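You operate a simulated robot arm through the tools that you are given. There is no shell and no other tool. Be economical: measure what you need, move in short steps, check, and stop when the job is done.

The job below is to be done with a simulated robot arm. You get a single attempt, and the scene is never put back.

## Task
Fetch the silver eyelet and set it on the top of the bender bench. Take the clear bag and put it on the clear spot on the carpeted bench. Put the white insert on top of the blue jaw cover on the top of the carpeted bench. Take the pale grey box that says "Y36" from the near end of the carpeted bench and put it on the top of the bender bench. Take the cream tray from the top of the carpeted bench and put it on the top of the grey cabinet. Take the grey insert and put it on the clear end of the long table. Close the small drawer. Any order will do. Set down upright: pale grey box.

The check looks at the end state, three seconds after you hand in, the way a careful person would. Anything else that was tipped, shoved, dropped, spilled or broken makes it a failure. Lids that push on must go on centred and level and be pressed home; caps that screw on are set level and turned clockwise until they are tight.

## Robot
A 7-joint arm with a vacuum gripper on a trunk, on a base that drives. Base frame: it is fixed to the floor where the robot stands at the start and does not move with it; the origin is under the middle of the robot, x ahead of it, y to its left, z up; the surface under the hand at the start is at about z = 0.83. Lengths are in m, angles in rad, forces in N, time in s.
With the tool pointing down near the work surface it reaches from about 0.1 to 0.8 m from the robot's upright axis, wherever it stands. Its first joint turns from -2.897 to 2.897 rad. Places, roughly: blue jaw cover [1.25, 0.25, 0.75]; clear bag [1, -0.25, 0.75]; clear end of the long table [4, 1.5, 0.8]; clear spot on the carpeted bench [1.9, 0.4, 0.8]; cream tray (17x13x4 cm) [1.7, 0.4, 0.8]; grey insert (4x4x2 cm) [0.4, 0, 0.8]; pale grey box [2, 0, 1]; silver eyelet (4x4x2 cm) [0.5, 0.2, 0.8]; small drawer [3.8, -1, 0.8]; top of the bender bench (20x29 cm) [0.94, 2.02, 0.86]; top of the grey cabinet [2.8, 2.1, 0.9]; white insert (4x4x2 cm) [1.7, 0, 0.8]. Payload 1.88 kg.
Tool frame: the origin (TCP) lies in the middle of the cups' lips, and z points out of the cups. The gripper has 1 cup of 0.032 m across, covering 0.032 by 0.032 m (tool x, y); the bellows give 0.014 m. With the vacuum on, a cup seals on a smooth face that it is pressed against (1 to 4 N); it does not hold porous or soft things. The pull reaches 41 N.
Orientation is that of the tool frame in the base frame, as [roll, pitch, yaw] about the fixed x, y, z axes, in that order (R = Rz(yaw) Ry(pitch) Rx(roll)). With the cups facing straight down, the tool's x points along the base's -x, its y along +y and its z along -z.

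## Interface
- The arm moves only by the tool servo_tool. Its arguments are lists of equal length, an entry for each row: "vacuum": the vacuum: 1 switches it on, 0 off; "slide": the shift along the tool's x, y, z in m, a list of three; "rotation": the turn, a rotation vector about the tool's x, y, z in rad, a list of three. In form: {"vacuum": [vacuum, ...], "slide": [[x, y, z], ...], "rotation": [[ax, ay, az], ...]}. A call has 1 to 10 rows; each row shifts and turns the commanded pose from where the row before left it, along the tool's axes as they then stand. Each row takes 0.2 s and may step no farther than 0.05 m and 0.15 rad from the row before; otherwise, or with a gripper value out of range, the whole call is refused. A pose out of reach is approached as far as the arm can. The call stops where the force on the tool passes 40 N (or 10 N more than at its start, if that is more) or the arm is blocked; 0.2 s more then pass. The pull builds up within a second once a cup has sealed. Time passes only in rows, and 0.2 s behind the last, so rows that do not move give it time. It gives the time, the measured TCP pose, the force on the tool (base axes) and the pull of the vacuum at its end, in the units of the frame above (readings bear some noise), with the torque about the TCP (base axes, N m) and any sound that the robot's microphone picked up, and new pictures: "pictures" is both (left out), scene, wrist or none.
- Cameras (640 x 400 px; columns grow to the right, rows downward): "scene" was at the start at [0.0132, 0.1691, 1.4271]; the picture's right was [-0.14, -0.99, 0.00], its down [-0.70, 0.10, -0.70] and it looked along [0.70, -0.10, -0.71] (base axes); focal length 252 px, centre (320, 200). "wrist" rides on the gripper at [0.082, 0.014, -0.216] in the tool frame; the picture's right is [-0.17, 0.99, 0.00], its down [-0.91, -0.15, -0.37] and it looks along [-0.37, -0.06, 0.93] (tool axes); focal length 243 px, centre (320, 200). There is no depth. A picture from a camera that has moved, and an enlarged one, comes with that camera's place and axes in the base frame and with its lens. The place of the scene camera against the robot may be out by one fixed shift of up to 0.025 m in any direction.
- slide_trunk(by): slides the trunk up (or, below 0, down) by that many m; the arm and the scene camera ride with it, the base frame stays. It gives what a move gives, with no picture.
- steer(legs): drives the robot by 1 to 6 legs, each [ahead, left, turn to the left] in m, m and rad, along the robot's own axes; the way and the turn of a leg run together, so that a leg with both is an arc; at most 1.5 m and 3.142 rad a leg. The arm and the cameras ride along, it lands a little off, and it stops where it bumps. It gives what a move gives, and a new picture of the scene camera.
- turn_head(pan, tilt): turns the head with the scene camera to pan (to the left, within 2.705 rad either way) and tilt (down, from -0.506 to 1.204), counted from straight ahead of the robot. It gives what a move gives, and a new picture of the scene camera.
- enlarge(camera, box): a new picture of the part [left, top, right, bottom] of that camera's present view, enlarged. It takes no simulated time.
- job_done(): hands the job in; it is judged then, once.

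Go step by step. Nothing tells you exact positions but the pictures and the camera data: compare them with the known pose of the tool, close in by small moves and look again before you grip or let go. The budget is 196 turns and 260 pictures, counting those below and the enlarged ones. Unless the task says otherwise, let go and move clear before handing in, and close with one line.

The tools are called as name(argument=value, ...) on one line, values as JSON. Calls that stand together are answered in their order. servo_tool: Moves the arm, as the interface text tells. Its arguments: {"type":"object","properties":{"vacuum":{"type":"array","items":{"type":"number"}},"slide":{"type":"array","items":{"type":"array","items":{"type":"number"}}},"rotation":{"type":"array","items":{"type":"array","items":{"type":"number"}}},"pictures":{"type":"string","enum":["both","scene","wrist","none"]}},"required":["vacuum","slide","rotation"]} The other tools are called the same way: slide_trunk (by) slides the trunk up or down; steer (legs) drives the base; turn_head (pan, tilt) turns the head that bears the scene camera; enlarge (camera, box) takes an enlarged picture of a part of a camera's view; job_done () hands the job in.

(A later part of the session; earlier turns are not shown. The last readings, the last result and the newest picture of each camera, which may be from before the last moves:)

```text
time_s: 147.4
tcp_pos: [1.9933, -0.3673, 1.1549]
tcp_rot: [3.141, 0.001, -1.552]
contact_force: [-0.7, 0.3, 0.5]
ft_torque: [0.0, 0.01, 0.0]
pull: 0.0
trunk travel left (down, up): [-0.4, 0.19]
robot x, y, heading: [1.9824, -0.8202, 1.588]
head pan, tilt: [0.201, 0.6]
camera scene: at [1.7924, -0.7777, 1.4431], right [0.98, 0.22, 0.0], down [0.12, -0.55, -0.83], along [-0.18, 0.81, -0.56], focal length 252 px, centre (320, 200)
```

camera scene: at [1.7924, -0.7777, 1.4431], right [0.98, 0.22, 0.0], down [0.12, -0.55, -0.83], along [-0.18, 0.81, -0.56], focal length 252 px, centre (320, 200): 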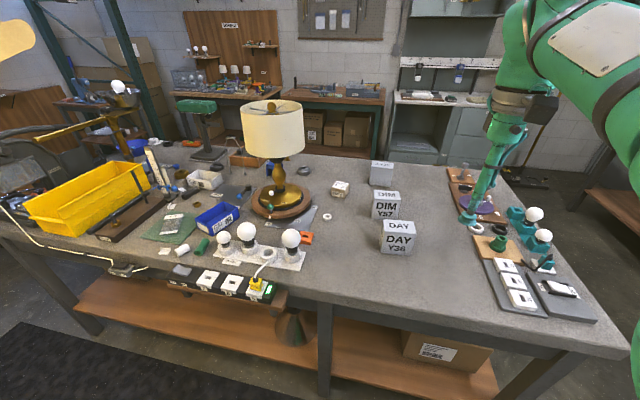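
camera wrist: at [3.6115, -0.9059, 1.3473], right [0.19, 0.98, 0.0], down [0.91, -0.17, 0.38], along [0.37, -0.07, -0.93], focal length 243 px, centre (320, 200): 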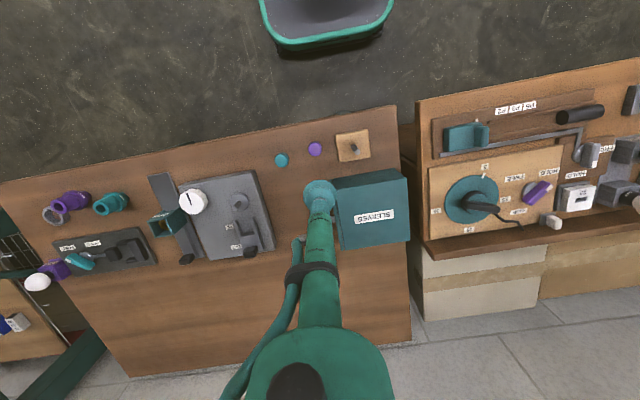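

enlarge(camera="scene", box=[340, 150, 440, 260])

enlarge(camera="scene", box=[120, 170, 350, 310])

```text
3.64 times, centred on (390, 205) of scene
camera zoom: at [1.7924, -0.7777, 1.4431], right [0.98, 0.22, 0.0], down [0.12, -0.55, -0.83], along [-0.18, 0.81, -0.56], focal length 915 px, centre (66, 182)
```

zoom: 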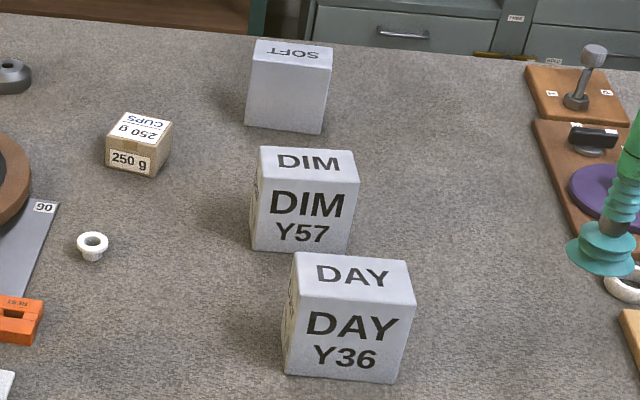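

```text
2.78 times, centred on (235, 240) of scene
camera zoom: at [1.7924, -0.7777, 1.4431], right [0.98, 0.22, 0.0], down [0.12, -0.55, -0.83], along [-0.18, 0.81, -0.56], focal length 700 px, centre (556, 89)
```

zoom: 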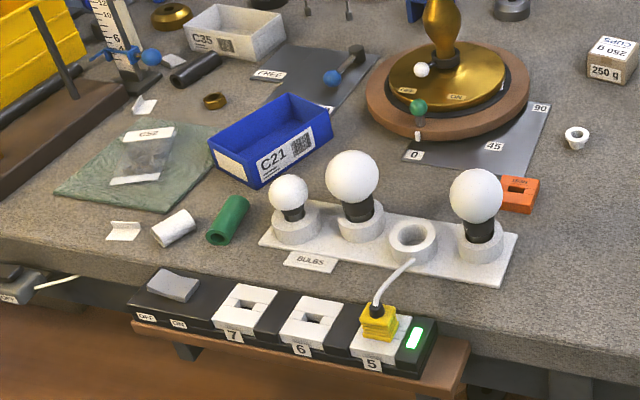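

The nearest box reads DAY Y36, so that's my target, at about (1.90, −0.12). I'll step closer and look down on it.

steer(legs=[[0.06, 0.06, 0]])

servo_tool(vacuum=[0, 0, 0, 0, 0], slide=[[-0.04, 0.005, 0], [-0.04, 0.005, 0], [-0.04, 0.005, 0], [-0.04, 0.005, 0], [-0.02, 0, 0]], rotation=[[0, 0, 0], [0, 0, 0], [0, 0, 0], [0, 0, 0], [0, 0, 0]], pictures="wrist")

```text
time_s: 148.4
tcp_pos: [1.9308, -0.3089, 1.1537]
tcp_rot: [3.14, 0.0, -1.552]
contact_force: [-0.3, 0.5, 0.4]
ft_torque: [-0.02, -0.01, -0.01]
pull: 0.1
trunk travel left (down, up): [-0.4, 0.19]
robot x, y, heading: [1.9175, -0.7569, 1.589]
head pan, tilt: [0.201, 0.6]
camera scene: at [1.73, -0.7186, 1.4431], right [0.98, 0.22, 0.0], down [0.12, -0.55, -0.83], along [-0.18, 0.81, -0.56], focal length 252 px, centre (320, 200)
```

scene: 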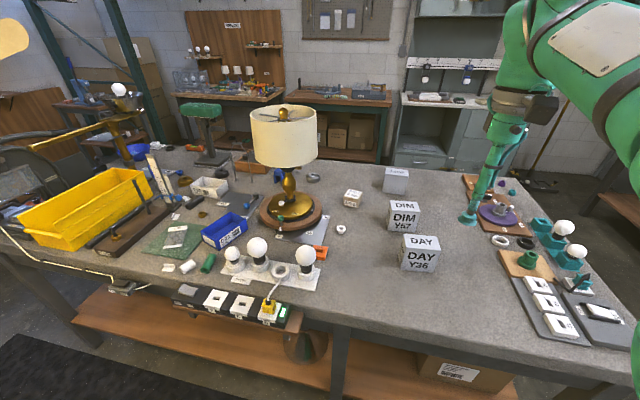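

```text
time_s: 149.7
tcp_pos: [1.9067, -0.129, 1.1526]
tcp_rot: [3.141, -0.001, -1.551]
contact_force: [-0.2, -0.4, 0.7]
ft_torque: [-0.01, -0.01, -0.01]
pull: 0.0
trunk travel left (down, up): [-0.4, 0.19]
robot x, y, heading: [1.9165, -0.7547, 1.589]
head pan, tilt: [0.201, 0.6]
camera wrist: at [1.8956, -0.2133, 1.367], right [-0.99, 0.15, 0.0], down [0.14, 0.92, 0.37], along [0.05, 0.37, -0.93], focal length 243 px, centre (320, 200)
```

wrist: 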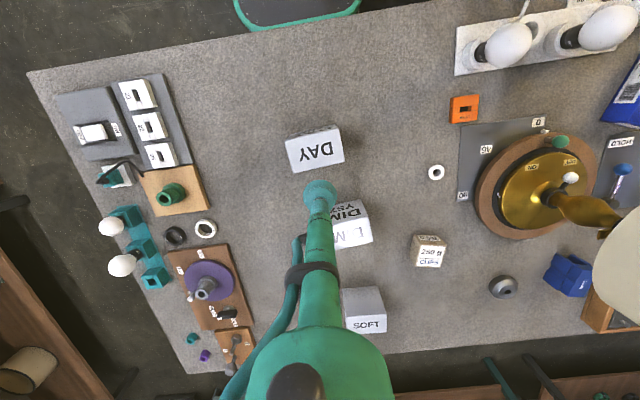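

Box top centre ≈ (1.915, −0.135). Descending.

servo_tool(vacuum=[0, 0, 0, 0, 0], slide=[[0.006, -0.009, 0.03], [0, 0, 0.05], [0, 0, 0.05], [0, 0, 0.03], [0, 0, 0.02]], rotation=[[0, 0, 0], [0, 0, 0], [0, 0, 0], [0, 0, 0], [0, 0, 0]], pictures="wrist")

enlarge(camera="scene", box=[360, 180, 480, 280])

```text
time_s: 150.8
tcp_pos: [1.9149, -0.136, 0.9722]
tcp_rot: [-3.14, 0.0, -1.551]
contact_force: [-0.4, -0.1, -0.7]
ft_torque: [-0.01, 0.01, 0.0]
pull: 0.1
trunk travel left (down, up): [-0.4, 0.19]
robot x, y, heading: [1.916, -0.7604, 1.587]
head pan, tilt: [0.201, 0.6]
camera wrist: at [1.9052, -0.2189, 1.1866], right [-0.99, 0.15, 0.0], down [0.14, 0.92, 0.37], along [0.05, 0.37, -0.93], focal length 243 px, centre (320, 200)
```

wrist: 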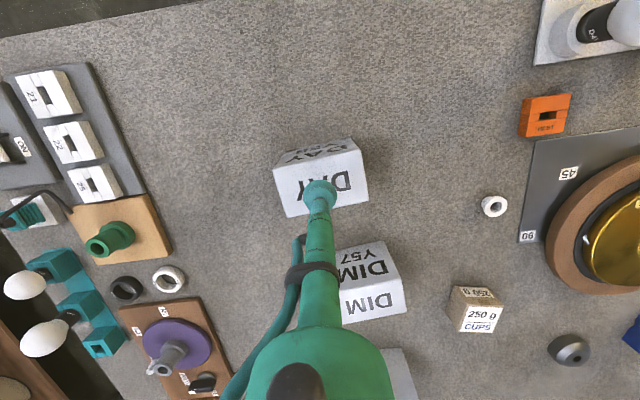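

```text
4.00 times, centred on (420, 230) of scene
camera zoom: at [1.7299, -0.7186, 1.4431], right [0.98, 0.22, 0.0], down [0.12, -0.55, -0.83], along [-0.18, 0.81, -0.56], focal length 1006 px, centre (-80, 80)
```

zoom: 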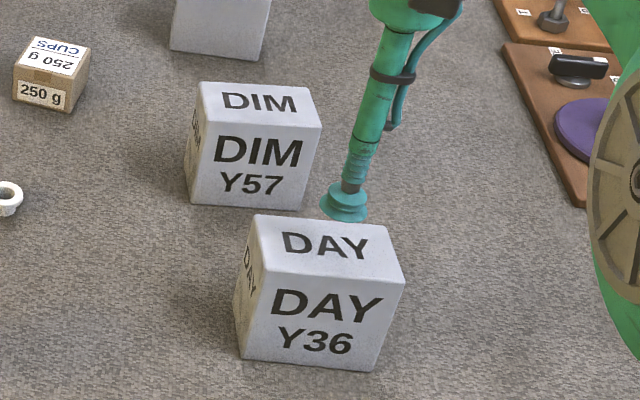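

enlarge(camera="wrist", box=[240, 120, 400, 220])

```text
4.00 times, centred on (320, 170) of wrist
camera zoom: at [1.9052, -0.2189, 1.1866], right [-0.99, 0.15, 0.0], down [0.14, 0.92, 0.37], along [0.05, 0.37, -0.93], focal length 970 px, centre (320, 320)
```

zoom: 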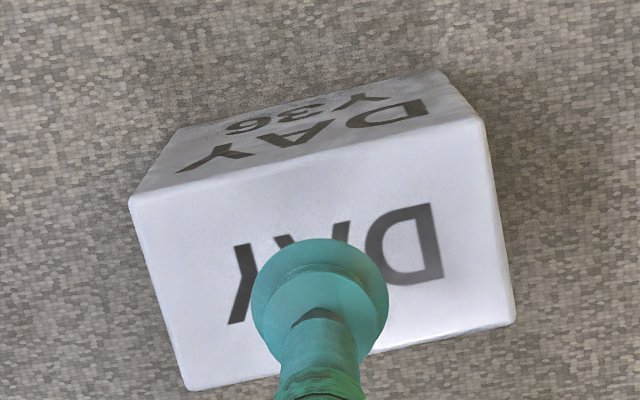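

It's centred. I'll press on with vacuum.

servo_tool(vacuum=[1, 1, 1, 1, 1, 1, 1, 1, 1], slide=[[0, 0, 0.015], [0, 0, 0.006], [0, 0, 0.005], [0, 0, 0.004], [0, 0, 0.004], [0, 0, 0.003], [0, 0, 0.003], [0, 0, 0.003], [0, 0, 0]], rotation=[[0, 0, 0], [0, 0, 0], [0, 0, 0], [0, 0, 0], [0, 0, 0], [0, 0, 0], [0, 0, 0], [0, 0, 0], [0, 0, 0]], pictures="none")

```text
time_s: 152.8
tcp_pos: [1.9147, -0.1357, 0.9304]
tcp_rot: [3.141, 0.0, -1.553]
contact_force: [-0.4, -0.2, 0.0]
ft_torque: [0.02, 0.02, -0.04]
pull: 40.7
trunk travel left (down, up): [-0.4, 0.19]
robot x, y, heading: [1.9205, -0.7578, 1.588]
head pan, tilt: [0.201, 0.6]
```

Sealed. I'll lift the box, retract a little, and check.

servo_tool(vacuum=[1, 1, 1, 1, 1, 1, 1, 1], slide=[[0, 0, -0.02], [0, 0, -0.04], [0, 0, -0.05], [0, 0, -0.05], [0, 0, -0.05], [0.04, 0, -0.02], [0.04, 0, -0.02], [0.03, 0, 0]], rotation=[[0, 0, 0], [0, 0, 0], [0, 0, 0], [0, 0, 0], [0, 0, 0], [0, 0, 0], [0, 0, 0], [0, 0, 0]], pictures="scene")

```text
time_s: 154.7
tcp_pos: [1.9184, -0.2457, 1.1799]
tcp_rot: [-3.142, 0.0, -1.551]
contact_force: [-0.3, 1.1, -2.7]
ft_torque: [-0.02, 0.04, 0.01]
pull: 40.7
trunk travel left (down, up): [-0.4, 0.19]
robot x, y, heading: [1.9223, -0.7588, 1.591]
head pan, tilt: [0.201, 0.6]
camera scene: at [1.7299, -0.7186, 1.4431], right [0.98, 0.22, 0.0], down [0.12, -0.55, -0.83], along [-0.18, 0.81, -0.57], focal length 252 px, centre (320, 200)
```

scene: 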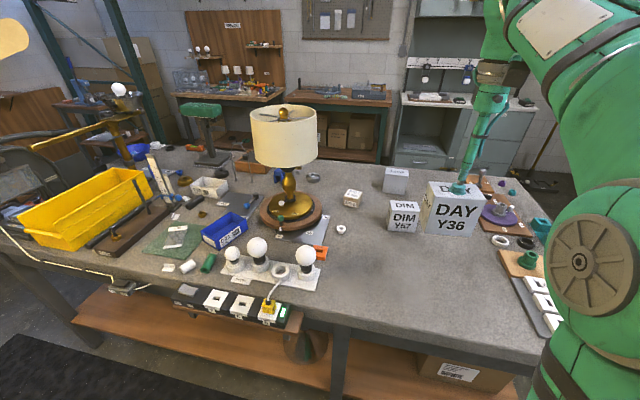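

The box hangs level and light. I'll drive around the far end to the bender bench, facing +y throughout.

steer(legs=[[-0.12, 0, -0.02], [0, -0.97, 0], [1.0, 0, 0], [0.95, 0, 0]])

```text
time_s: 169.8
tcp_pos: [2.8953, 1.5825, 1.1802]
tcp_rot: [3.138, 0.001, -1.572]
contact_force: [0.4, -0.2, -2.0]
ft_torque: [-0.04, 0.01, 0.0]
pull: 40.5
trunk travel left (down, up): [-0.4, 0.19]
robot x, y, heading: [2.8861, 1.0691, 1.567]
head pan, tilt: [0.201, 0.6]
camera scene: at [2.6974, 1.1122, 1.4431], right [0.98, 0.2, 0.0], down [0.11, -0.55, -0.83], along [-0.16, 0.81, -0.56], focal length 252 px, centre (320, 200)
```

scene: 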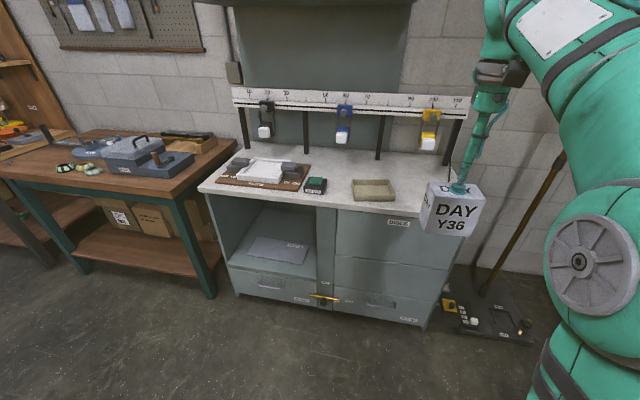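

steer(legs=[[0, 1.0, 0], [0, 0.9, 0], [0.22, 0, 0]])

enlarge(camera="wrist", box=[0, 0, 640, 400])

```text
time_s: 180.6
tcp_pos: [1.0255, 1.832, 1.1801]
tcp_rot: [-3.141, -0.002, -1.6]
contact_force: [0.1, 0.1, -1.5]
ft_torque: [-0.03, 0.02, 0.01]
pull: 40.9
trunk travel left (down, up): [-0.4, 0.19]
robot x, y, heading: [0.9996, 1.3161, 1.539]
head pan, tilt: [0.201, 0.6]
camera scene: at [0.8137, 1.3675, 1.4431], right [0.99, 0.17, 0.0], down [0.1, -0.56, -0.83], along [-0.14, 0.81, -0.56], focal length 252 px, centre (320, 200)
```

scene: 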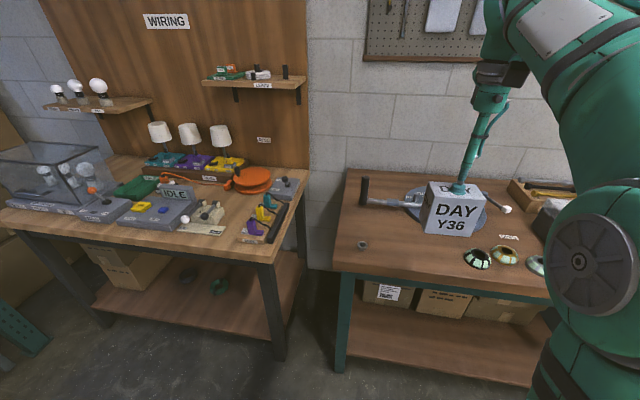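

```text
1.00 times, centred on (320, 200) of wrist (not enlarged: the box is as wide or as high as the picture)
camera zoom: at [1.0107, 1.7486, 1.3953], right [-0.98, 0.2, 0.0], down [0.18, 0.91, 0.37], along [0.07, 0.37, -0.93], focal length 243 px, centre (320, 200)
```

zoom: 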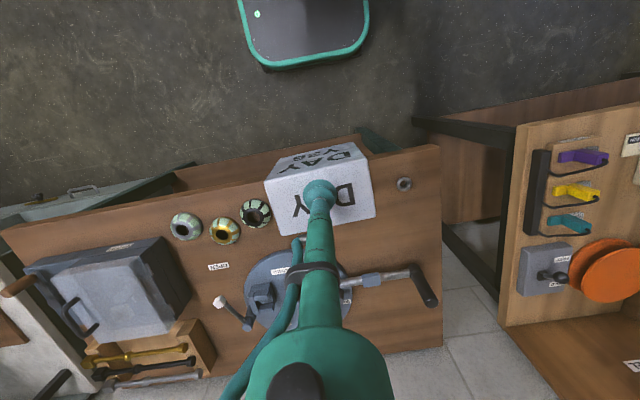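

The clear patch centre (1.0, 1.985) has room. I'll move over it and lower.

servo_tool(vacuum=[1, 1, 1, 1, 1, 1, 1], slide=[[0, 0.01, 0.045], [0, 0.01, 0.045], [-0.045, 0.01, 0], [-0.045, 0, 0], [-0.04, 0, 0], [-0.023, 0, 0], [0, 0, 0.05]], rotation=[[0, 0, 0], [0, 0, 0], [0, 0, 0], [0, 0, 0], [0, 0, 0], [0, 0, 0], [0, 0, 0]])

```text
time_s: 182.2
tcp_pos: [1.001, 1.9861, 1.0397]
tcp_rot: [-3.141, 0.002, -1.6]
contact_force: [-0.1, -0.4, -1.2]
ft_torque: [-0.03, -0.02, -0.01]
pull: 40.8
trunk travel left (down, up): [-0.4, 0.19]
robot x, y, heading: [1.0011, 1.3203, 1.539]
head pan, tilt: [0.201, 0.6]
camera scene: at [0.8137, 1.3675, 1.4431], right [0.99, 0.17, 0.0], down [0.1, -0.56, -0.83], along [-0.14, 0.81, -0.57], focal length 252 px, centre (320, 200)
camera wrist: at [0.9862, 1.9025, 1.2542], right [-0.98, 0.2, 0.0], down [0.18, 0.91, 0.38], along [0.07, 0.37, -0.93], focal length 243 px, centre (320, 200)
```

scene: 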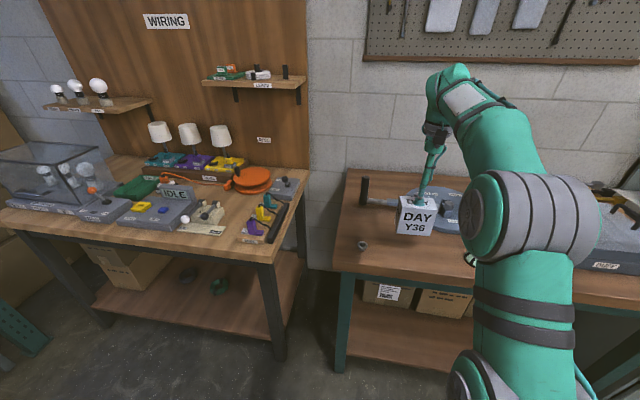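
wrist: 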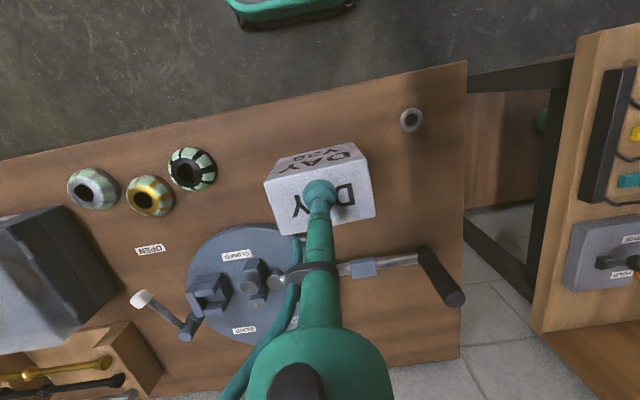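

servo_tool(vacuum=[1, 1, 1, 1, 1, 1, 1, 1], slide=[[0, 0, 0.04], [0, 0, 0.025], [0, 0, 0.006], [0, 0, 0.004], [0, 0, 0.003], [0, 0, 0.0025], [0, 0, 0.0025], [0, 0, 0]], rotation=[[0, 0, 0], [0, 0, 0], [0, 0, 0], [0, 0, 0], [0, 0, 0], [0, 0, 0], [0, 0, 0], [0, 0, 0]], pictures="none")

```text
time_s: 184.0
tcp_pos: [0.9995, 1.9869, 0.9604]
tcp_rot: [3.141, 0.004, -1.6]
contact_force: [-0.7, -1.5, 9.7]
ft_torque: [0.02, -0.04, -0.01]
pull: 40.8
trunk travel left (down, up): [-0.4, 0.19]
robot x, y, heading: [1.0021, 1.3175, 1.541]
head pan, tilt: [0.201, 0.6]
```

Contact. I'll release and rise.

servo_tool(vacuum=[1, 0, 0, 0, 0, 0, 0, 0], slide=[[0, 0, -0.001], [0, 0, 0], [0, 0, 0], [0, 0, 0], [0, 0, -0.01], [0, 0, -0.03], [0, 0, -0.05], [0.03, 0, -0.03]], rotation=[[0, 0, 0], [0, 0, 0], [0, 0, 0], [0, 0, 0], [0, 0, 0], [0, 0, 0], [0, 0, 0], [0, 0, 0]])

```text
time_s: 185.8
tcp_pos: [0.9988, 1.9579, 1.0794]
tcp_rot: [-3.14, 0.0, -1.6]
contact_force: [-0.5, -0.1, 0.3]
ft_torque: [-0.03, -0.01, -0.04]
pull: 0.0
trunk travel left (down, up): [-0.4, 0.19]
robot x, y, heading: [1.0026, 1.3217, 1.537]
head pan, tilt: [0.201, 0.6]
camera scene: at [0.8137, 1.3677, 1.4431], right [0.99, 0.17, 0.0], down [0.1, -0.56, -0.82], along [-0.14, 0.81, -0.57], focal length 252 px, centre (320, 200)
camera wrist: at [0.9844, 1.8752, 1.2933], right [-0.98, 0.2, 0.0], down [0.18, 0.91, 0.37], along [0.07, 0.37, -0.93], focal length 243 px, centre (320, 200)
```

scene: 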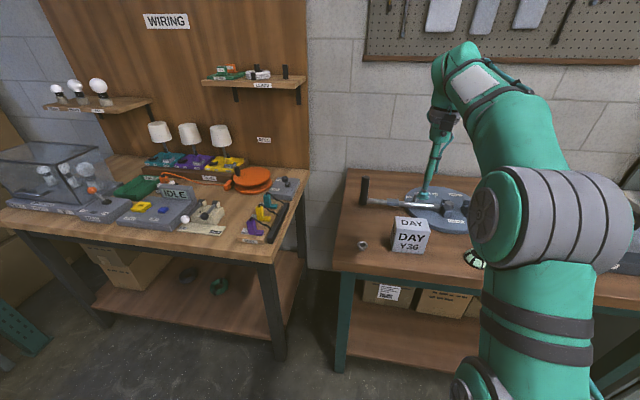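
wrist: 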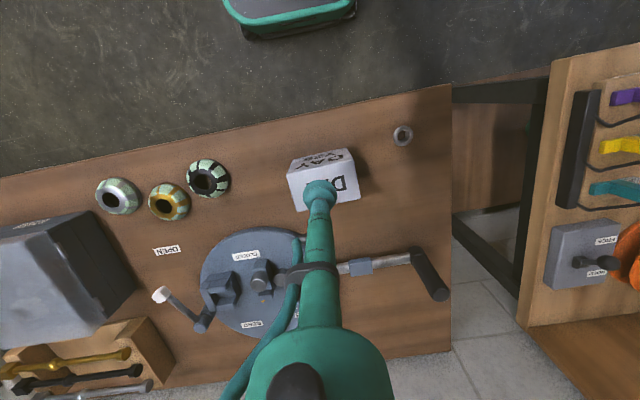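

The box stands upright beside the eyelet. Next is the grey insert at the near end; I'll drive back to the start side.

servo_tool(vacuum=[0, 0, 0, 0], slide=[[0.04, 0, -0.03], [0.04, 0, -0.03], [0.04, 0, -0.03], [0.03, 0, 0]], rotation=[[0, 0, 0], [0, 0, 0], [0, 0, 0], [0, 0, 0]], pictures="none")

steer(legs=[[-0.17, 0, 0], [0, 0, -1.54], [-1.3, 0, 0], [0, -1.15, 0]])

turn_head(pan=-0.1, tilt=0.75)

```text
time_s: 186.8
tcp_pos: [0.9949, 1.8067, 1.1697]
tcp_rot: [-3.141, 0.0, -1.6]
contact_force: [0.8, 0.5, -0.5]
ft_torque: [-0.01, 0.02, -0.02]
pull: 0.0
trunk travel left (down, up): [-0.4, 0.19]
robot x, y, heading: [0.9988, 1.318, 1.534]
head pan, tilt: [0.201, 0.6]
```

```text
time_s: 203.6
tcp_pos: [0.169, 0.0429, 1.1692]
tcp_rot: [-3.141, 0.001, 3.126]
contact_force: [0.1, -0.3, 0.1]
ft_torque: [-0.02, 0.04, 0.02]
pull: 0.1
trunk travel left (down, up): [-0.4, 0.19]
robot x, y, heading: [-0.3173, 0.0318, -0.018]
head pan, tilt: [0.201, 0.6]
camera scene: at [-0.2958, 0.2262, 1.4431], right [0.18, -0.98, 0.0], down [-0.56, -0.1, -0.83], along [0.81, 0.15, -0.56], focal length 252 px, centre (320, 200)
```

scene: 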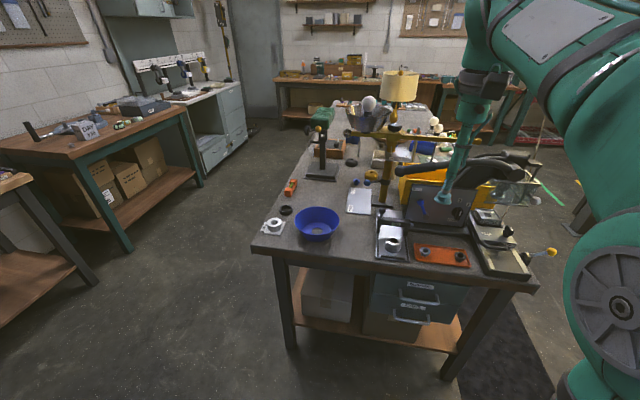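

```text
time_s: 204.3
tcp_pos: [0.1694, 0.0427, 1.17]
tcp_rot: [-3.141, 0.001, 3.124]
contact_force: [0.6, 0.0, -0.8]
ft_torque: [0.03, -0.01, 0.0]
pull: 0.1
trunk travel left (down, up): [-0.4, 0.19]
robot x, y, heading: [-0.3169, 0.0272, -0.015]
head pan, tilt: [-0.099, 0.75]
camera scene: at [-0.3003, 0.2004, 1.4303], right [-0.11, -0.99, 0.0], down [-0.68, 0.08, -0.73], along [0.73, -0.08, -0.68], focal length 252 px, centre (320, 200)
```

scene: 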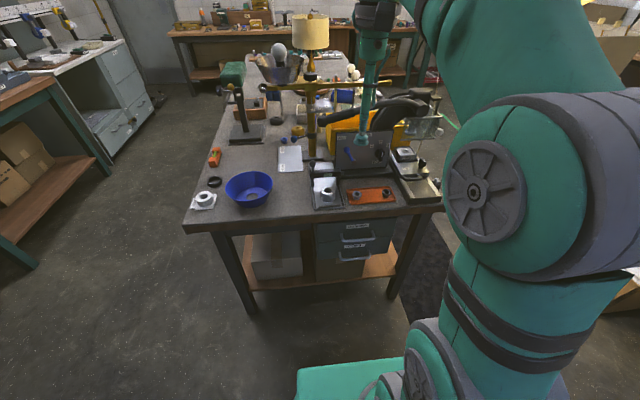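

I'll move up to the bench and get above the orange tray.

steer(legs=[[0.16, 0, 0]])

servo_tool(vacuum=[0, 0, 0, 0], slide=[[-0.02, -0.035, 0], [0, -0.035, 0], [0, 0, 0.05], [0, 0, 0.05]], rotation=[[0, 0, 0], [0, 0, 0], [0, 0, 0], [0, 0, 0]])

enlarge(camera="wrist", box=[220, 80, 420, 205])

```text
time_s: 205.8
tcp_pos: [0.331, 0.0416, 1.1701]
tcp_rot: [-3.141, -0.001, 3.129]
contact_force: [-0.2, -0.7, 0.3]
ft_torque: [0.0, 0.02, 0.03]
pull: 0.0
trunk travel left (down, up): [-0.4, 0.19]
robot x, y, heading: [-0.1565, 0.0283, -0.011]
head pan, tilt: [-0.099, 0.75]
camera scene: at [-0.1398, 0.1981, 1.4302], right [-0.11, -0.99, 0.0], down [-0.68, 0.08, -0.73], along [0.73, -0.08, -0.68], focal length 252 px, centre (320, 200)
```

scene: 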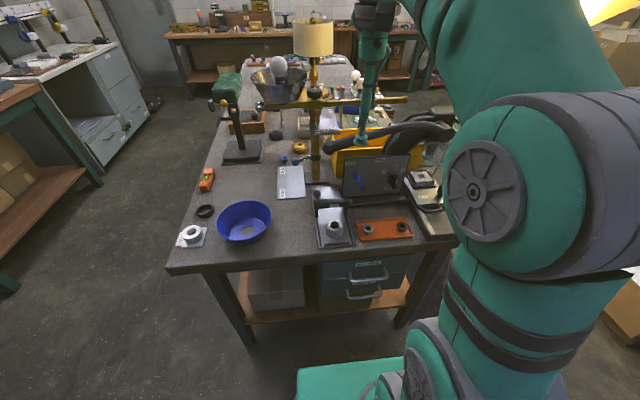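

```text
time_s: 206.8
tcp_pos: [0.3506, -0.0277, 1.0699]
tcp_rot: [-3.14, 0.002, 3.129]
contact_force: [-0.5, -0.2, -0.1]
ft_torque: [0.01, -0.03, -0.02]
pull: 0.1
trunk travel left (down, up): [-0.4, 0.19]
robot x, y, heading: [-0.1551, 0.028, -0.016]
head pan, tilt: [-0.099, 0.75]
camera scene: at [-0.14, 0.1981, 1.4303], right [-0.11, -0.99, 0.0], down [-0.68, 0.08, -0.73], along [0.73, -0.08, -0.68], focal length 252 px, centre (320, 200)
camera wrist: at [0.2689, -0.0141, 1.2844], right [0.18, 0.98, 0.0], down [0.91, -0.17, 0.38], along [0.37, -0.07, -0.93], focal length 243 px, centre (320, 200)
```

scene: 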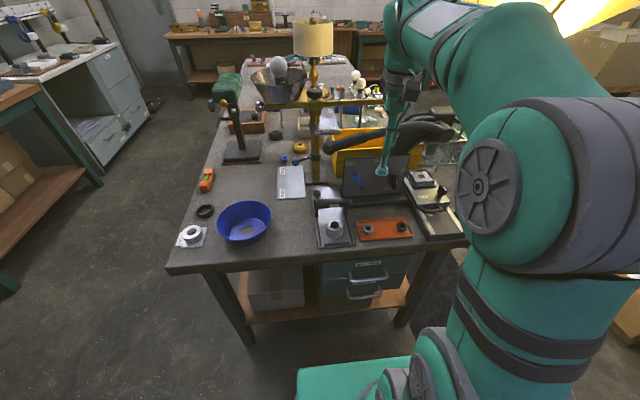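
wrist: 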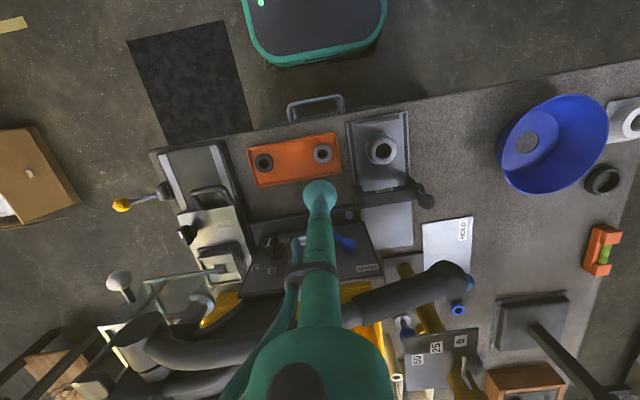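

```text
3.20 times, centred on (320, 142) of wrist
camera zoom: at [0.2689, -0.0141, 1.2844], right [0.18, 0.98, 0.0], down [0.91, -0.17, 0.38], along [0.37, -0.07, -0.93], focal length 776 px, centre (320, 384)
```

zoom: 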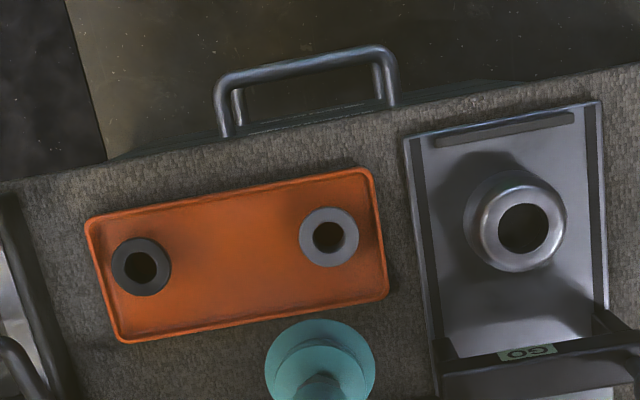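

The grey insert is the right-hand one in the orange tray, at (0.354, −0.026). Descending.

servo_tool(vacuum=[0, 0, 0, 0, 0], slide=[[-0.003, 0.002, 0.045], [0, 0, 0.045], [0, 0, 0.045], [0, 0, 0.035], [0, 0, 0.015]], rotation=[[0, 0, 0], [0, 0, 0], [0, 0, 0], [0, 0, 0], [0, 0, 0]], pictures="none")

enlarge(camera="wrist", box=[240, 130, 400, 230])

enlarge(camera="scene", box=[300, 150, 460, 250])

```text
time_s: 208.0
tcp_pos: [0.354, -0.0264, 0.8839]
tcp_rot: [3.14, 0.0, 3.128]
contact_force: [-0.3, -0.7, 0.6]
ft_torque: [-0.03, 0.03, 0.01]
pull: 0.0
trunk travel left (down, up): [-0.4, 0.19]
robot x, y, heading: [-0.1544, 0.0246, -0.018]
head pan, tilt: [-0.099, 0.75]
```

```text
4.00 times, centred on (320, 180) of wrist
camera zoom: at [0.2728, -0.0133, 1.0983], right [0.18, 0.98, 0.0], down [0.91, -0.17, 0.37], along [0.37, -0.07, -0.93], focal length 970 px, centre (320, 280)
```

zoom: 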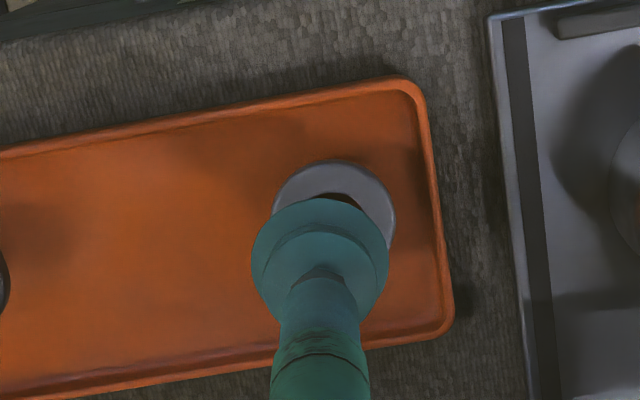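

```text
4.00 times, centred on (380, 200) of scene
camera zoom: at [-0.1399, 0.1981, 1.4303], right [-0.11, -0.99, 0.0], down [-0.68, 0.08, -0.73], along [0.73, -0.08, -0.68], focal length 1006 px, centre (80, 200)
```

zoom: 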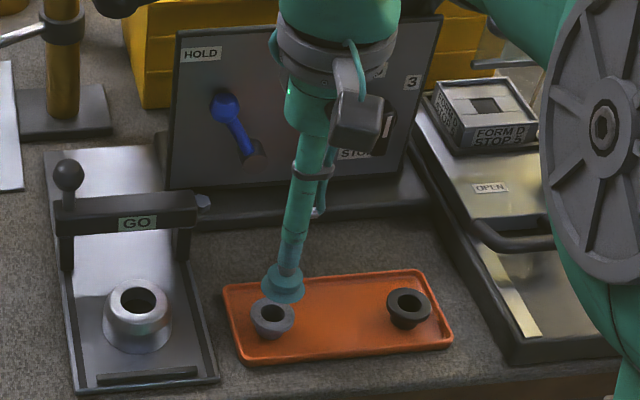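

servo_tool(vacuum=[0, 1, 1, 1, 1, 1, 1], slide=[[0, 0.002, 0.016], [0, 0, 0.006], [0, 0, 0.004], [0, 0, 0.004], [0, 0, 0.003], [0, 0, 0.002], [0, 0, 0]], rotation=[[0, 0, 0], [0, 0, 0], [0, 0, 0], [0, 0, 0], [0, 0, 0], [0, 0, 0], [0, 0, 0]], pictures="none")

```text
time_s: 209.6
tcp_pos: [0.3545, -0.0245, 0.8514]
tcp_rot: [-3.141, 0.004, 3.13]
contact_force: [-0.7, 0.6, 19.4]
ft_torque: [0.03, -0.01, -0.01]
pull: 41.0
trunk travel left (down, up): [-0.4, 0.19]
robot x, y, heading: [-0.1551, 0.0281, -0.016]
head pan, tilt: [-0.099, 0.75]
```

Sealed. I'll lift slowly and check that only the insert comes up.

servo_tool(vacuum=[1, 1, 1, 1, 1, 1, 1, 1, 1], slide=[[0, 0, -0.01], [0, 0, -0.03], [0, 0, -0.05], [0, 0, -0.05], [0, 0, -0.05], [0, 0, -0.05], [0, 0, -0.05], [0, 0, -0.04], [0.03, 0, 0]], rotation=[[0, 0, 0], [0, 0, 0], [0, 0, 0], [0, 0, 0], [0, 0, 0], [0, 0, 0], [0, 0, 0], [0, 0, 0], [0, 0, 0]])

```text
time_s: 211.6
tcp_pos: [0.3232, -0.0244, 1.1782]
tcp_rot: [3.141, -0.001, 3.131]
contact_force: [-0.5, -0.7, -0.7]
ft_torque: [0.03, 0.08, -0.03]
pull: 40.8
trunk travel left (down, up): [-0.4, 0.19]
robot x, y, heading: [-0.1596, 0.0271, -0.012]
head pan, tilt: [-0.099, 0.75]
camera scene: at [-0.1396, 0.1981, 1.4302], right [-0.11, -0.99, 0.0], down [-0.68, 0.08, -0.73], along [0.73, -0.08, -0.68], focal length 252 px, centre (320, 200)
camera wrist: at [0.2428, -0.0115, 1.3938], right [0.18, 0.98, 0.0], down [0.91, -0.17, 0.37], along [0.37, -0.07, -0.93], focal length 243 px, centre (320, 200)
```

scene: 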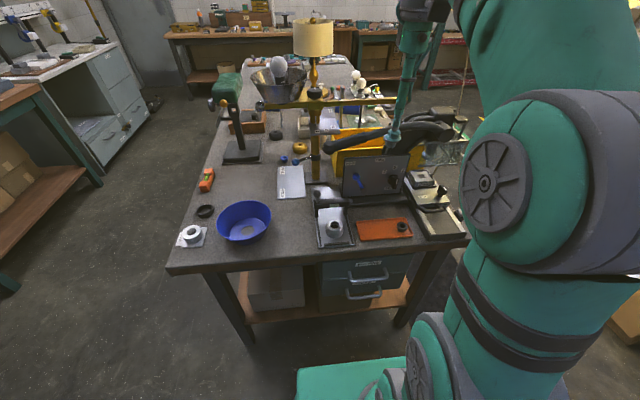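
wrist: 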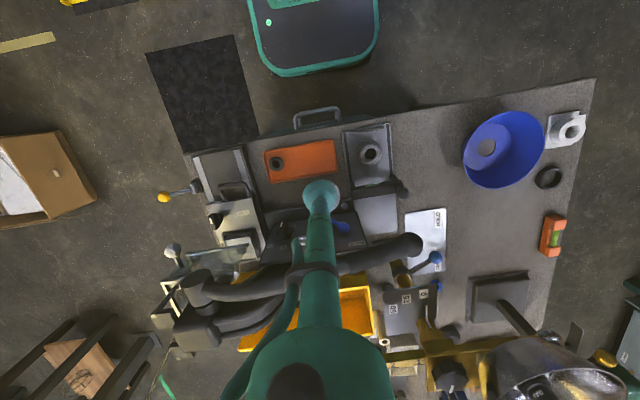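

The insert is held. I'll drive to the far long table's left end.

steer(legs=[[-0.15, 0, 0.013], [0, 1.2, 0], [1.5, 0, 0], [1.45, 0.1, 0]])

turn_head(pan=0.15, tilt=0.6)

```text
time_s: 232.7
tcp_pos: [3.1469, 1.3555, 1.1789]
tcp_rot: [-3.141, 0.0, -3.129]
contact_force: [-0.7, 0.4, -0.3]
ft_torque: [0.01, 0.0, 0.01]
pull: 40.3
trunk travel left (down, up): [-0.4, 0.19]
robot x, y, heading: [2.6666, 1.3976, 0.014]
head pan, tilt: [-0.099, 0.75]
camera scene: at [2.6791, 1.5667, 1.4302], right [-0.09, -1.0, 0.0], down [-0.68, 0.06, -0.73], along [0.73, -0.06, -0.68], focal length 252 px, centre (320, 200)
```

scene: 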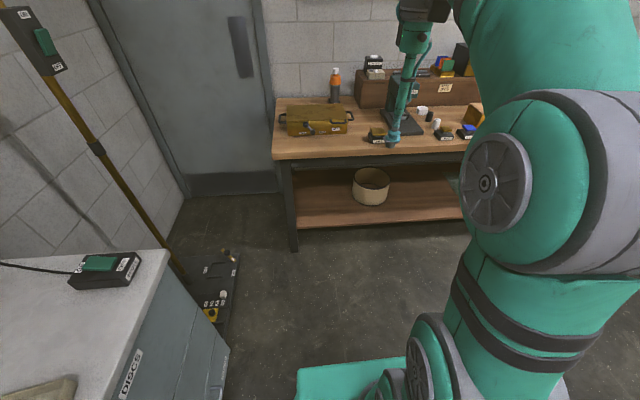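

```text
time_s: 233.5
tcp_pos: [3.1469, 1.3565, 1.1795]
tcp_rot: [3.141, -0.001, -3.127]
contact_force: [0.6, 0.0, 0.1]
ft_torque: [-0.01, 0.0, 0.0]
pull: 40.5
trunk travel left (down, up): [-0.4, 0.19]
robot x, y, heading: [2.6704, 1.3941, 0.014]
head pan, tilt: [0.15, 0.6]
camera scene: at [2.6837, 1.5881, 1.4431], right [0.16, -0.99, 0.0], down [-0.56, -0.09, -0.82], along [0.81, 0.13, -0.57], focal length 252 px, centre (320, 200)
```

scene: 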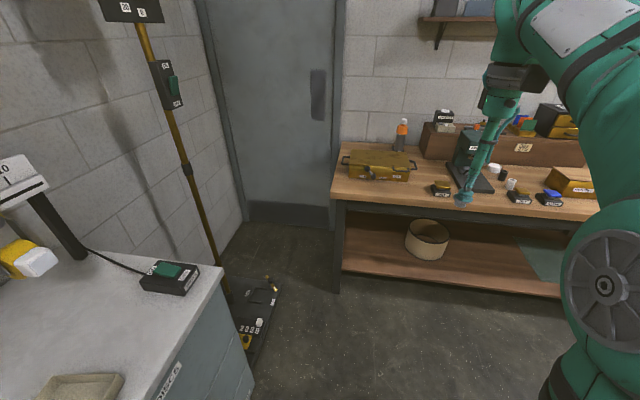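

steer(legs=[[0.42, 0, 0]])

enlarge(camera="wrist", box=[0, 0, 640, 400])

```text
time_s: 236.1
tcp_pos: [3.5604, 1.3619, 1.1787]
tcp_rot: [3.14, 0.0, -3.129]
contact_force: [-0.1, -0.7, -0.1]
ft_torque: [0.0, -0.03, 0.01]
pull: 41.3
trunk travel left (down, up): [-0.4, 0.19]
robot x, y, heading: [3.079, 1.4036, 0.012]
head pan, tilt: [0.15, 0.6]
camera scene: at [3.0964, 1.5934, 1.4431], right [0.16, -0.99, 0.0], down [-0.56, -0.09, -0.83], along [0.81, 0.13, -0.56], focal length 252 px, centre (320, 200)
```

scene: 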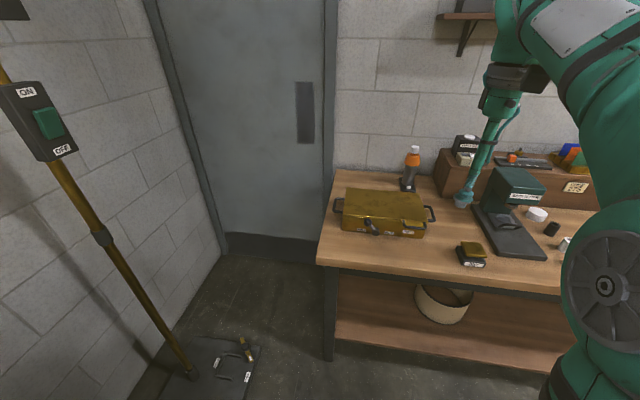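

```text
1.00 times, centred on (320, 200) of wrist (not enlarged: the box is as wide or as high as the picture)
camera zoom: at [3.4789, 1.3718, 1.3937], right [0.15, 0.99, 0.0], down [0.92, -0.14, 0.37], along [0.37, -0.06, -0.93], focal length 243 px, centre (320, 200)
```

zoom: 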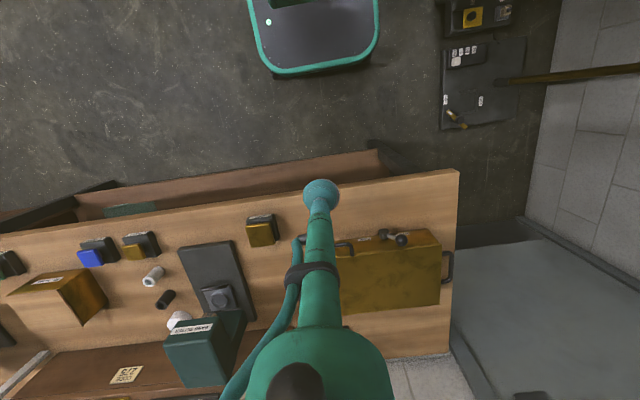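

The table's clear front-left end spans x 3.68–3.82, y 1.25–1.65. I'll place the insert near (3.75, 1.46).

steer(legs=[[0.1, 0, 0]])

servo_tool(vacuum=[1, 1, 1, 1, 1, 1], slide=[[0, 0.035, 0.03], [-0.03, 0.035, 0.01], [-0.03, 0.03, 0.02], [-0.03, 0, 0.03], [0, 0, 0.05], [0, 0, 0.05]], rotation=[[0, 0, 0], [0, 0, 0], [0, 0, 0], [0, 0, 0], [0, 0, 0], [0, 0, 0]])

```text
time_s: 237.2
tcp_pos: [3.6598, 1.3631, 1.1791]
tcp_rot: [3.14, 0.0, -3.127]
contact_force: [-0.5, -0.2, -0.7]
ft_torque: [0.06, 0.01, 0.01]
pull: 40.8
trunk travel left (down, up): [-0.4, 0.19]
robot x, y, heading: [3.1795, 1.4, 0.011]
head pan, tilt: [0.15, 0.6]
camera scene: at [3.1961, 1.5947, 1.4431], right [0.16, -0.99, 0.0], down [-0.56, -0.09, -0.83], along [0.81, 0.13, -0.56], focal length 252 px, centre (320, 200)
```

scene: 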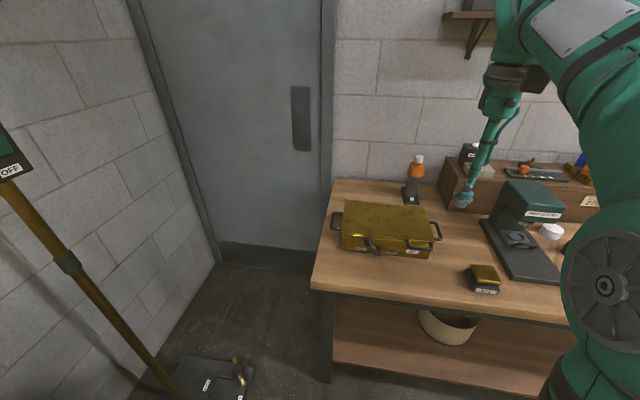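

```text
time_s: 238.6
tcp_pos: [3.7495, 1.4629, 0.989]
tcp_rot: [-3.141, 0.002, -3.127]
contact_force: [-0.2, -0.1, 0.5]
ft_torque: [0.01, 0.01, 0.0]
pull: 40.2
trunk travel left (down, up): [-0.4, 0.19]
robot x, y, heading: [3.1804, 1.4008, 0.015]
head pan, tilt: [0.15, 0.6]
camera scene: at [3.1957, 1.5947, 1.4432], right [0.16, -0.99, 0.0], down [-0.56, -0.09, -0.83], along [0.81, 0.13, -0.56], focal length 252 px, centre (320, 200)
camera wrist: at [3.6665, 1.4741, 1.2032], right [0.15, 0.99, 0.0], down [0.92, -0.14, 0.38], along [0.37, -0.06, -0.93], focal length 243 px, centre (320, 200)
```

scene: 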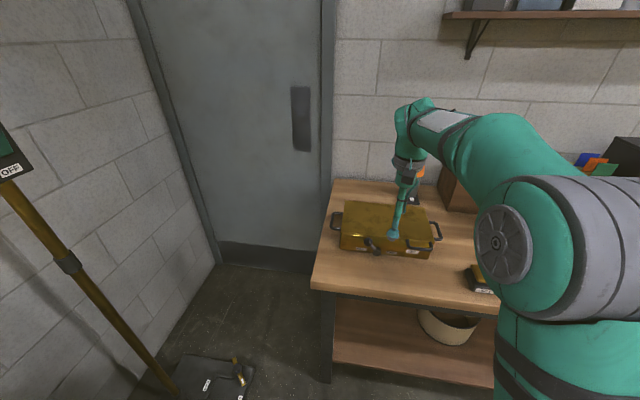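
wrist: 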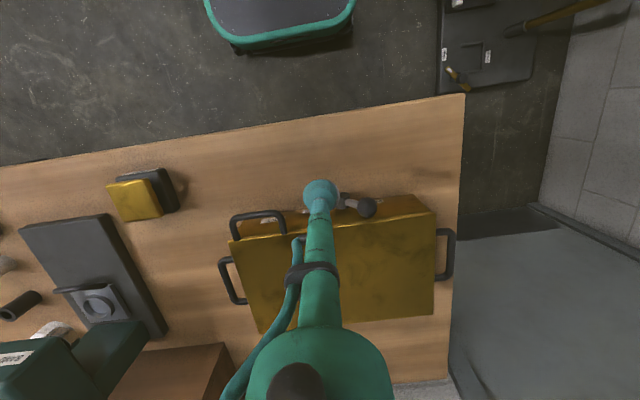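

The landing spot is clear, in front of the toolbox. Lowering.

servo_tool(vacuum=[1, 1, 1, 1, 1, 1], slide=[[0.008, 0, 0.045], [0, 0, 0.04], [0, 0, 0.015], [0, 0, 0.004], [0, 0, 0.004], [0, 0, 0]], rotation=[[0, 0, 0], [0, 0, 0], [0, 0, 0], [0, 0, 0], [0, 0, 0], [0, 0, 0]], pictures="wrist")

```text
time_s: 240.0
tcp_pos: [3.7391, 1.4636, 0.8795]
tcp_rot: [3.141, -0.001, -3.128]
contact_force: [0.1, 0.7, -0.4]
ft_torque: [0.01, -0.01, 0.0]
pull: 40.8
trunk travel left (down, up): [-0.4, 0.19]
robot x, y, heading: [3.1772, 1.4014, 0.012]
head pan, tilt: [0.15, 0.6]
camera wrist: at [3.6589, 1.4749, 1.0947], right [0.15, 0.99, 0.0], down [0.92, -0.14, 0.37], along [0.37, -0.06, -0.93], focal length 243 px, centre (320, 200)
```

wrist: 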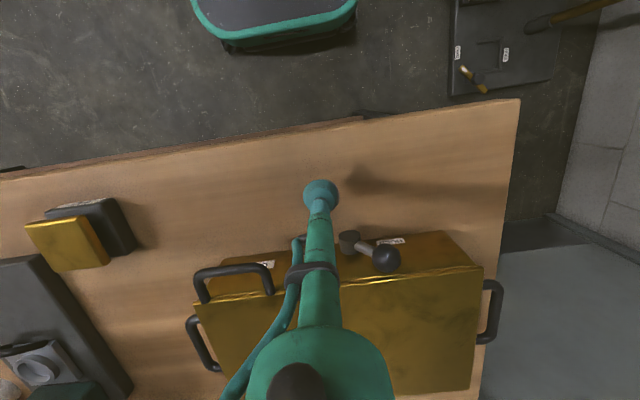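

servo_tool(vacuum=[1, 1, 1, 1, 1, 1, 1, 1, 1, 1], slide=[[0, 0, 0.006], [0, 0, 0.004], [0, 0, 0.003], [0, 0, 0.0025], [0, 0, 0.0025], [0, 0, 0.0025], [0, 0, 0.0025], [0, 0, 0.0025], [0, 0, 0.0025], [0, 0, 0]], rotation=[[0, 0, 0], [0, 0, 0], [0, 0, 0], [0, 0, 0], [0, 0, 0], [0, 0, 0], [0, 0, 0], [0, 0, 0], [0, 0, 0], [0, 0, 0]], pictures="none")

```text
time_s: 242.2
tcp_pos: [3.7398, 1.4634, 0.8533]
tcp_rot: [-3.142, -0.003, -3.128]
contact_force: [0.1, -0.2, -0.1]
ft_torque: [0.0, 0.01, 0.04]
pull: 41.1
trunk travel left (down, up): [-0.4, 0.19]
robot x, y, heading: [3.177, 1.4029, 0.012]
head pan, tilt: [0.15, 0.6]
```

servo_tool(vacuum=[1, 1, 1, 1, 1, 1], slide=[[0, 0, 0.0025], [0, 0, 0.0025], [0, 0, 0.0025], [0, 0, 0.0025], [0, 0, 0.0025], [0, 0, 0]], rotation=[[0, 0, 0], [0, 0, 0], [0, 0, 0], [0, 0, 0], [0, 0, 0], [0, 0, 0]], pictures="none")

```text
time_s: 243.6
tcp_pos: [3.7392, 1.4632, 0.841]
tcp_rot: [3.141, -0.004, -3.128]
contact_force: [-0.1, 0.5, -0.5]
ft_torque: [0.01, -0.02, 0.02]
pull: 41.0
trunk travel left (down, up): [-0.4, 0.19]
robot x, y, heading: [3.1802, 1.3994, 0.009]
head pan, tilt: [0.15, 0.6]
```

servo_tool(vacuum=[1, 1, 1, 1, 1, 1, 1], slide=[[0, 0, 0.0025], [0, 0, 0.0025], [0, 0, 0.0025], [0, 0, 0.0025], [0, 0, 0.0025], [0, 0, 0.0025], [0, 0, 0]], rotation=[[0, 0, 0], [0, 0, 0], [0, 0, 0], [0, 0, 0], [0, 0, 0], [0, 0, 0], [0, 0, 0]], pictures="none")

enlarge(camera="scene", box=[320, 180, 460, 290])

```text
time_s: 245.2
tcp_pos: [3.7395, 1.4638, 0.8257]
tcp_rot: [-3.141, 0.005, -3.128]
contact_force: [7.5, -0.3, 30.4]
ft_torque: [0.07, -0.08, 0.0]
pull: 40.9
trunk travel left (down, up): [-0.4, 0.19]
robot x, y, heading: [3.1786, 1.3977, 0.013]
head pan, tilt: [0.15, 0.6]
```

```text
3.64 times, centred on (390, 235) of scene
camera zoom: at [3.195, 1.5945, 1.4432], right [0.16, -0.99, 0.0], down [-0.56, -0.09, -0.83], along [0.81, 0.13, -0.56], focal length 915 px, centre (66, 73)
```

zoom: 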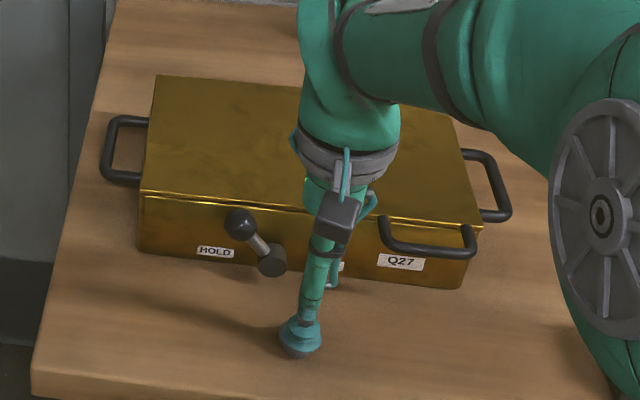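

The insert is down on the table. Releasing.

servo_tool(vacuum=[1, 0, 0, 0, 0, 0, 0, 0], slide=[[0, 0, -0.003], [0, 0, 0], [0, 0, 0], [0, 0, 0], [0, 0, -0.01], [0, 0, -0.03], [0, 0, -0.05], [0, 0, -0.05]], rotation=[[0, 0, 0], [0, 0, 0], [0, 0, 0], [0, 0, 0], [0, 0, 0], [0, 0, 0], [0, 0, 0], [0, 0, 0]], pictures="wrist")

```text
time_s: 247.0
tcp_pos: [3.74, 1.4639, 0.9669]
tcp_rot: [3.141, -0.001, -3.127]
contact_force: [-0.4, 0.0, -0.5]
ft_torque: [0.05, -0.01, -0.01]
pull: 0.0
trunk travel left (down, up): [-0.4, 0.19]
robot x, y, heading: [3.1771, 1.4032, 0.011]
head pan, tilt: [0.15, 0.6]
camera wrist: at [3.6589, 1.4738, 1.1807], right [0.15, 0.99, 0.0], down [0.92, -0.14, 0.37], along [0.37, -0.06, -0.93], focal length 243 px, centre (320, 200)
```

wrist: 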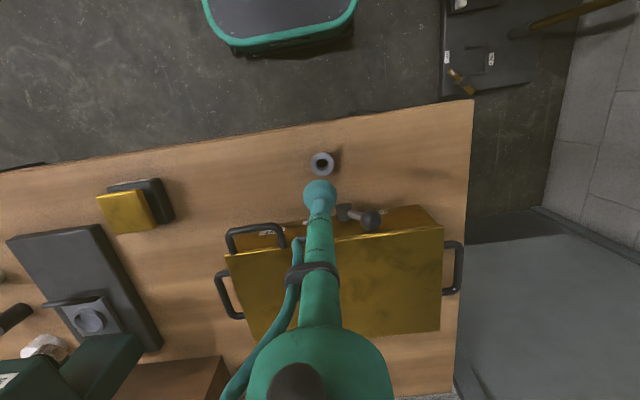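

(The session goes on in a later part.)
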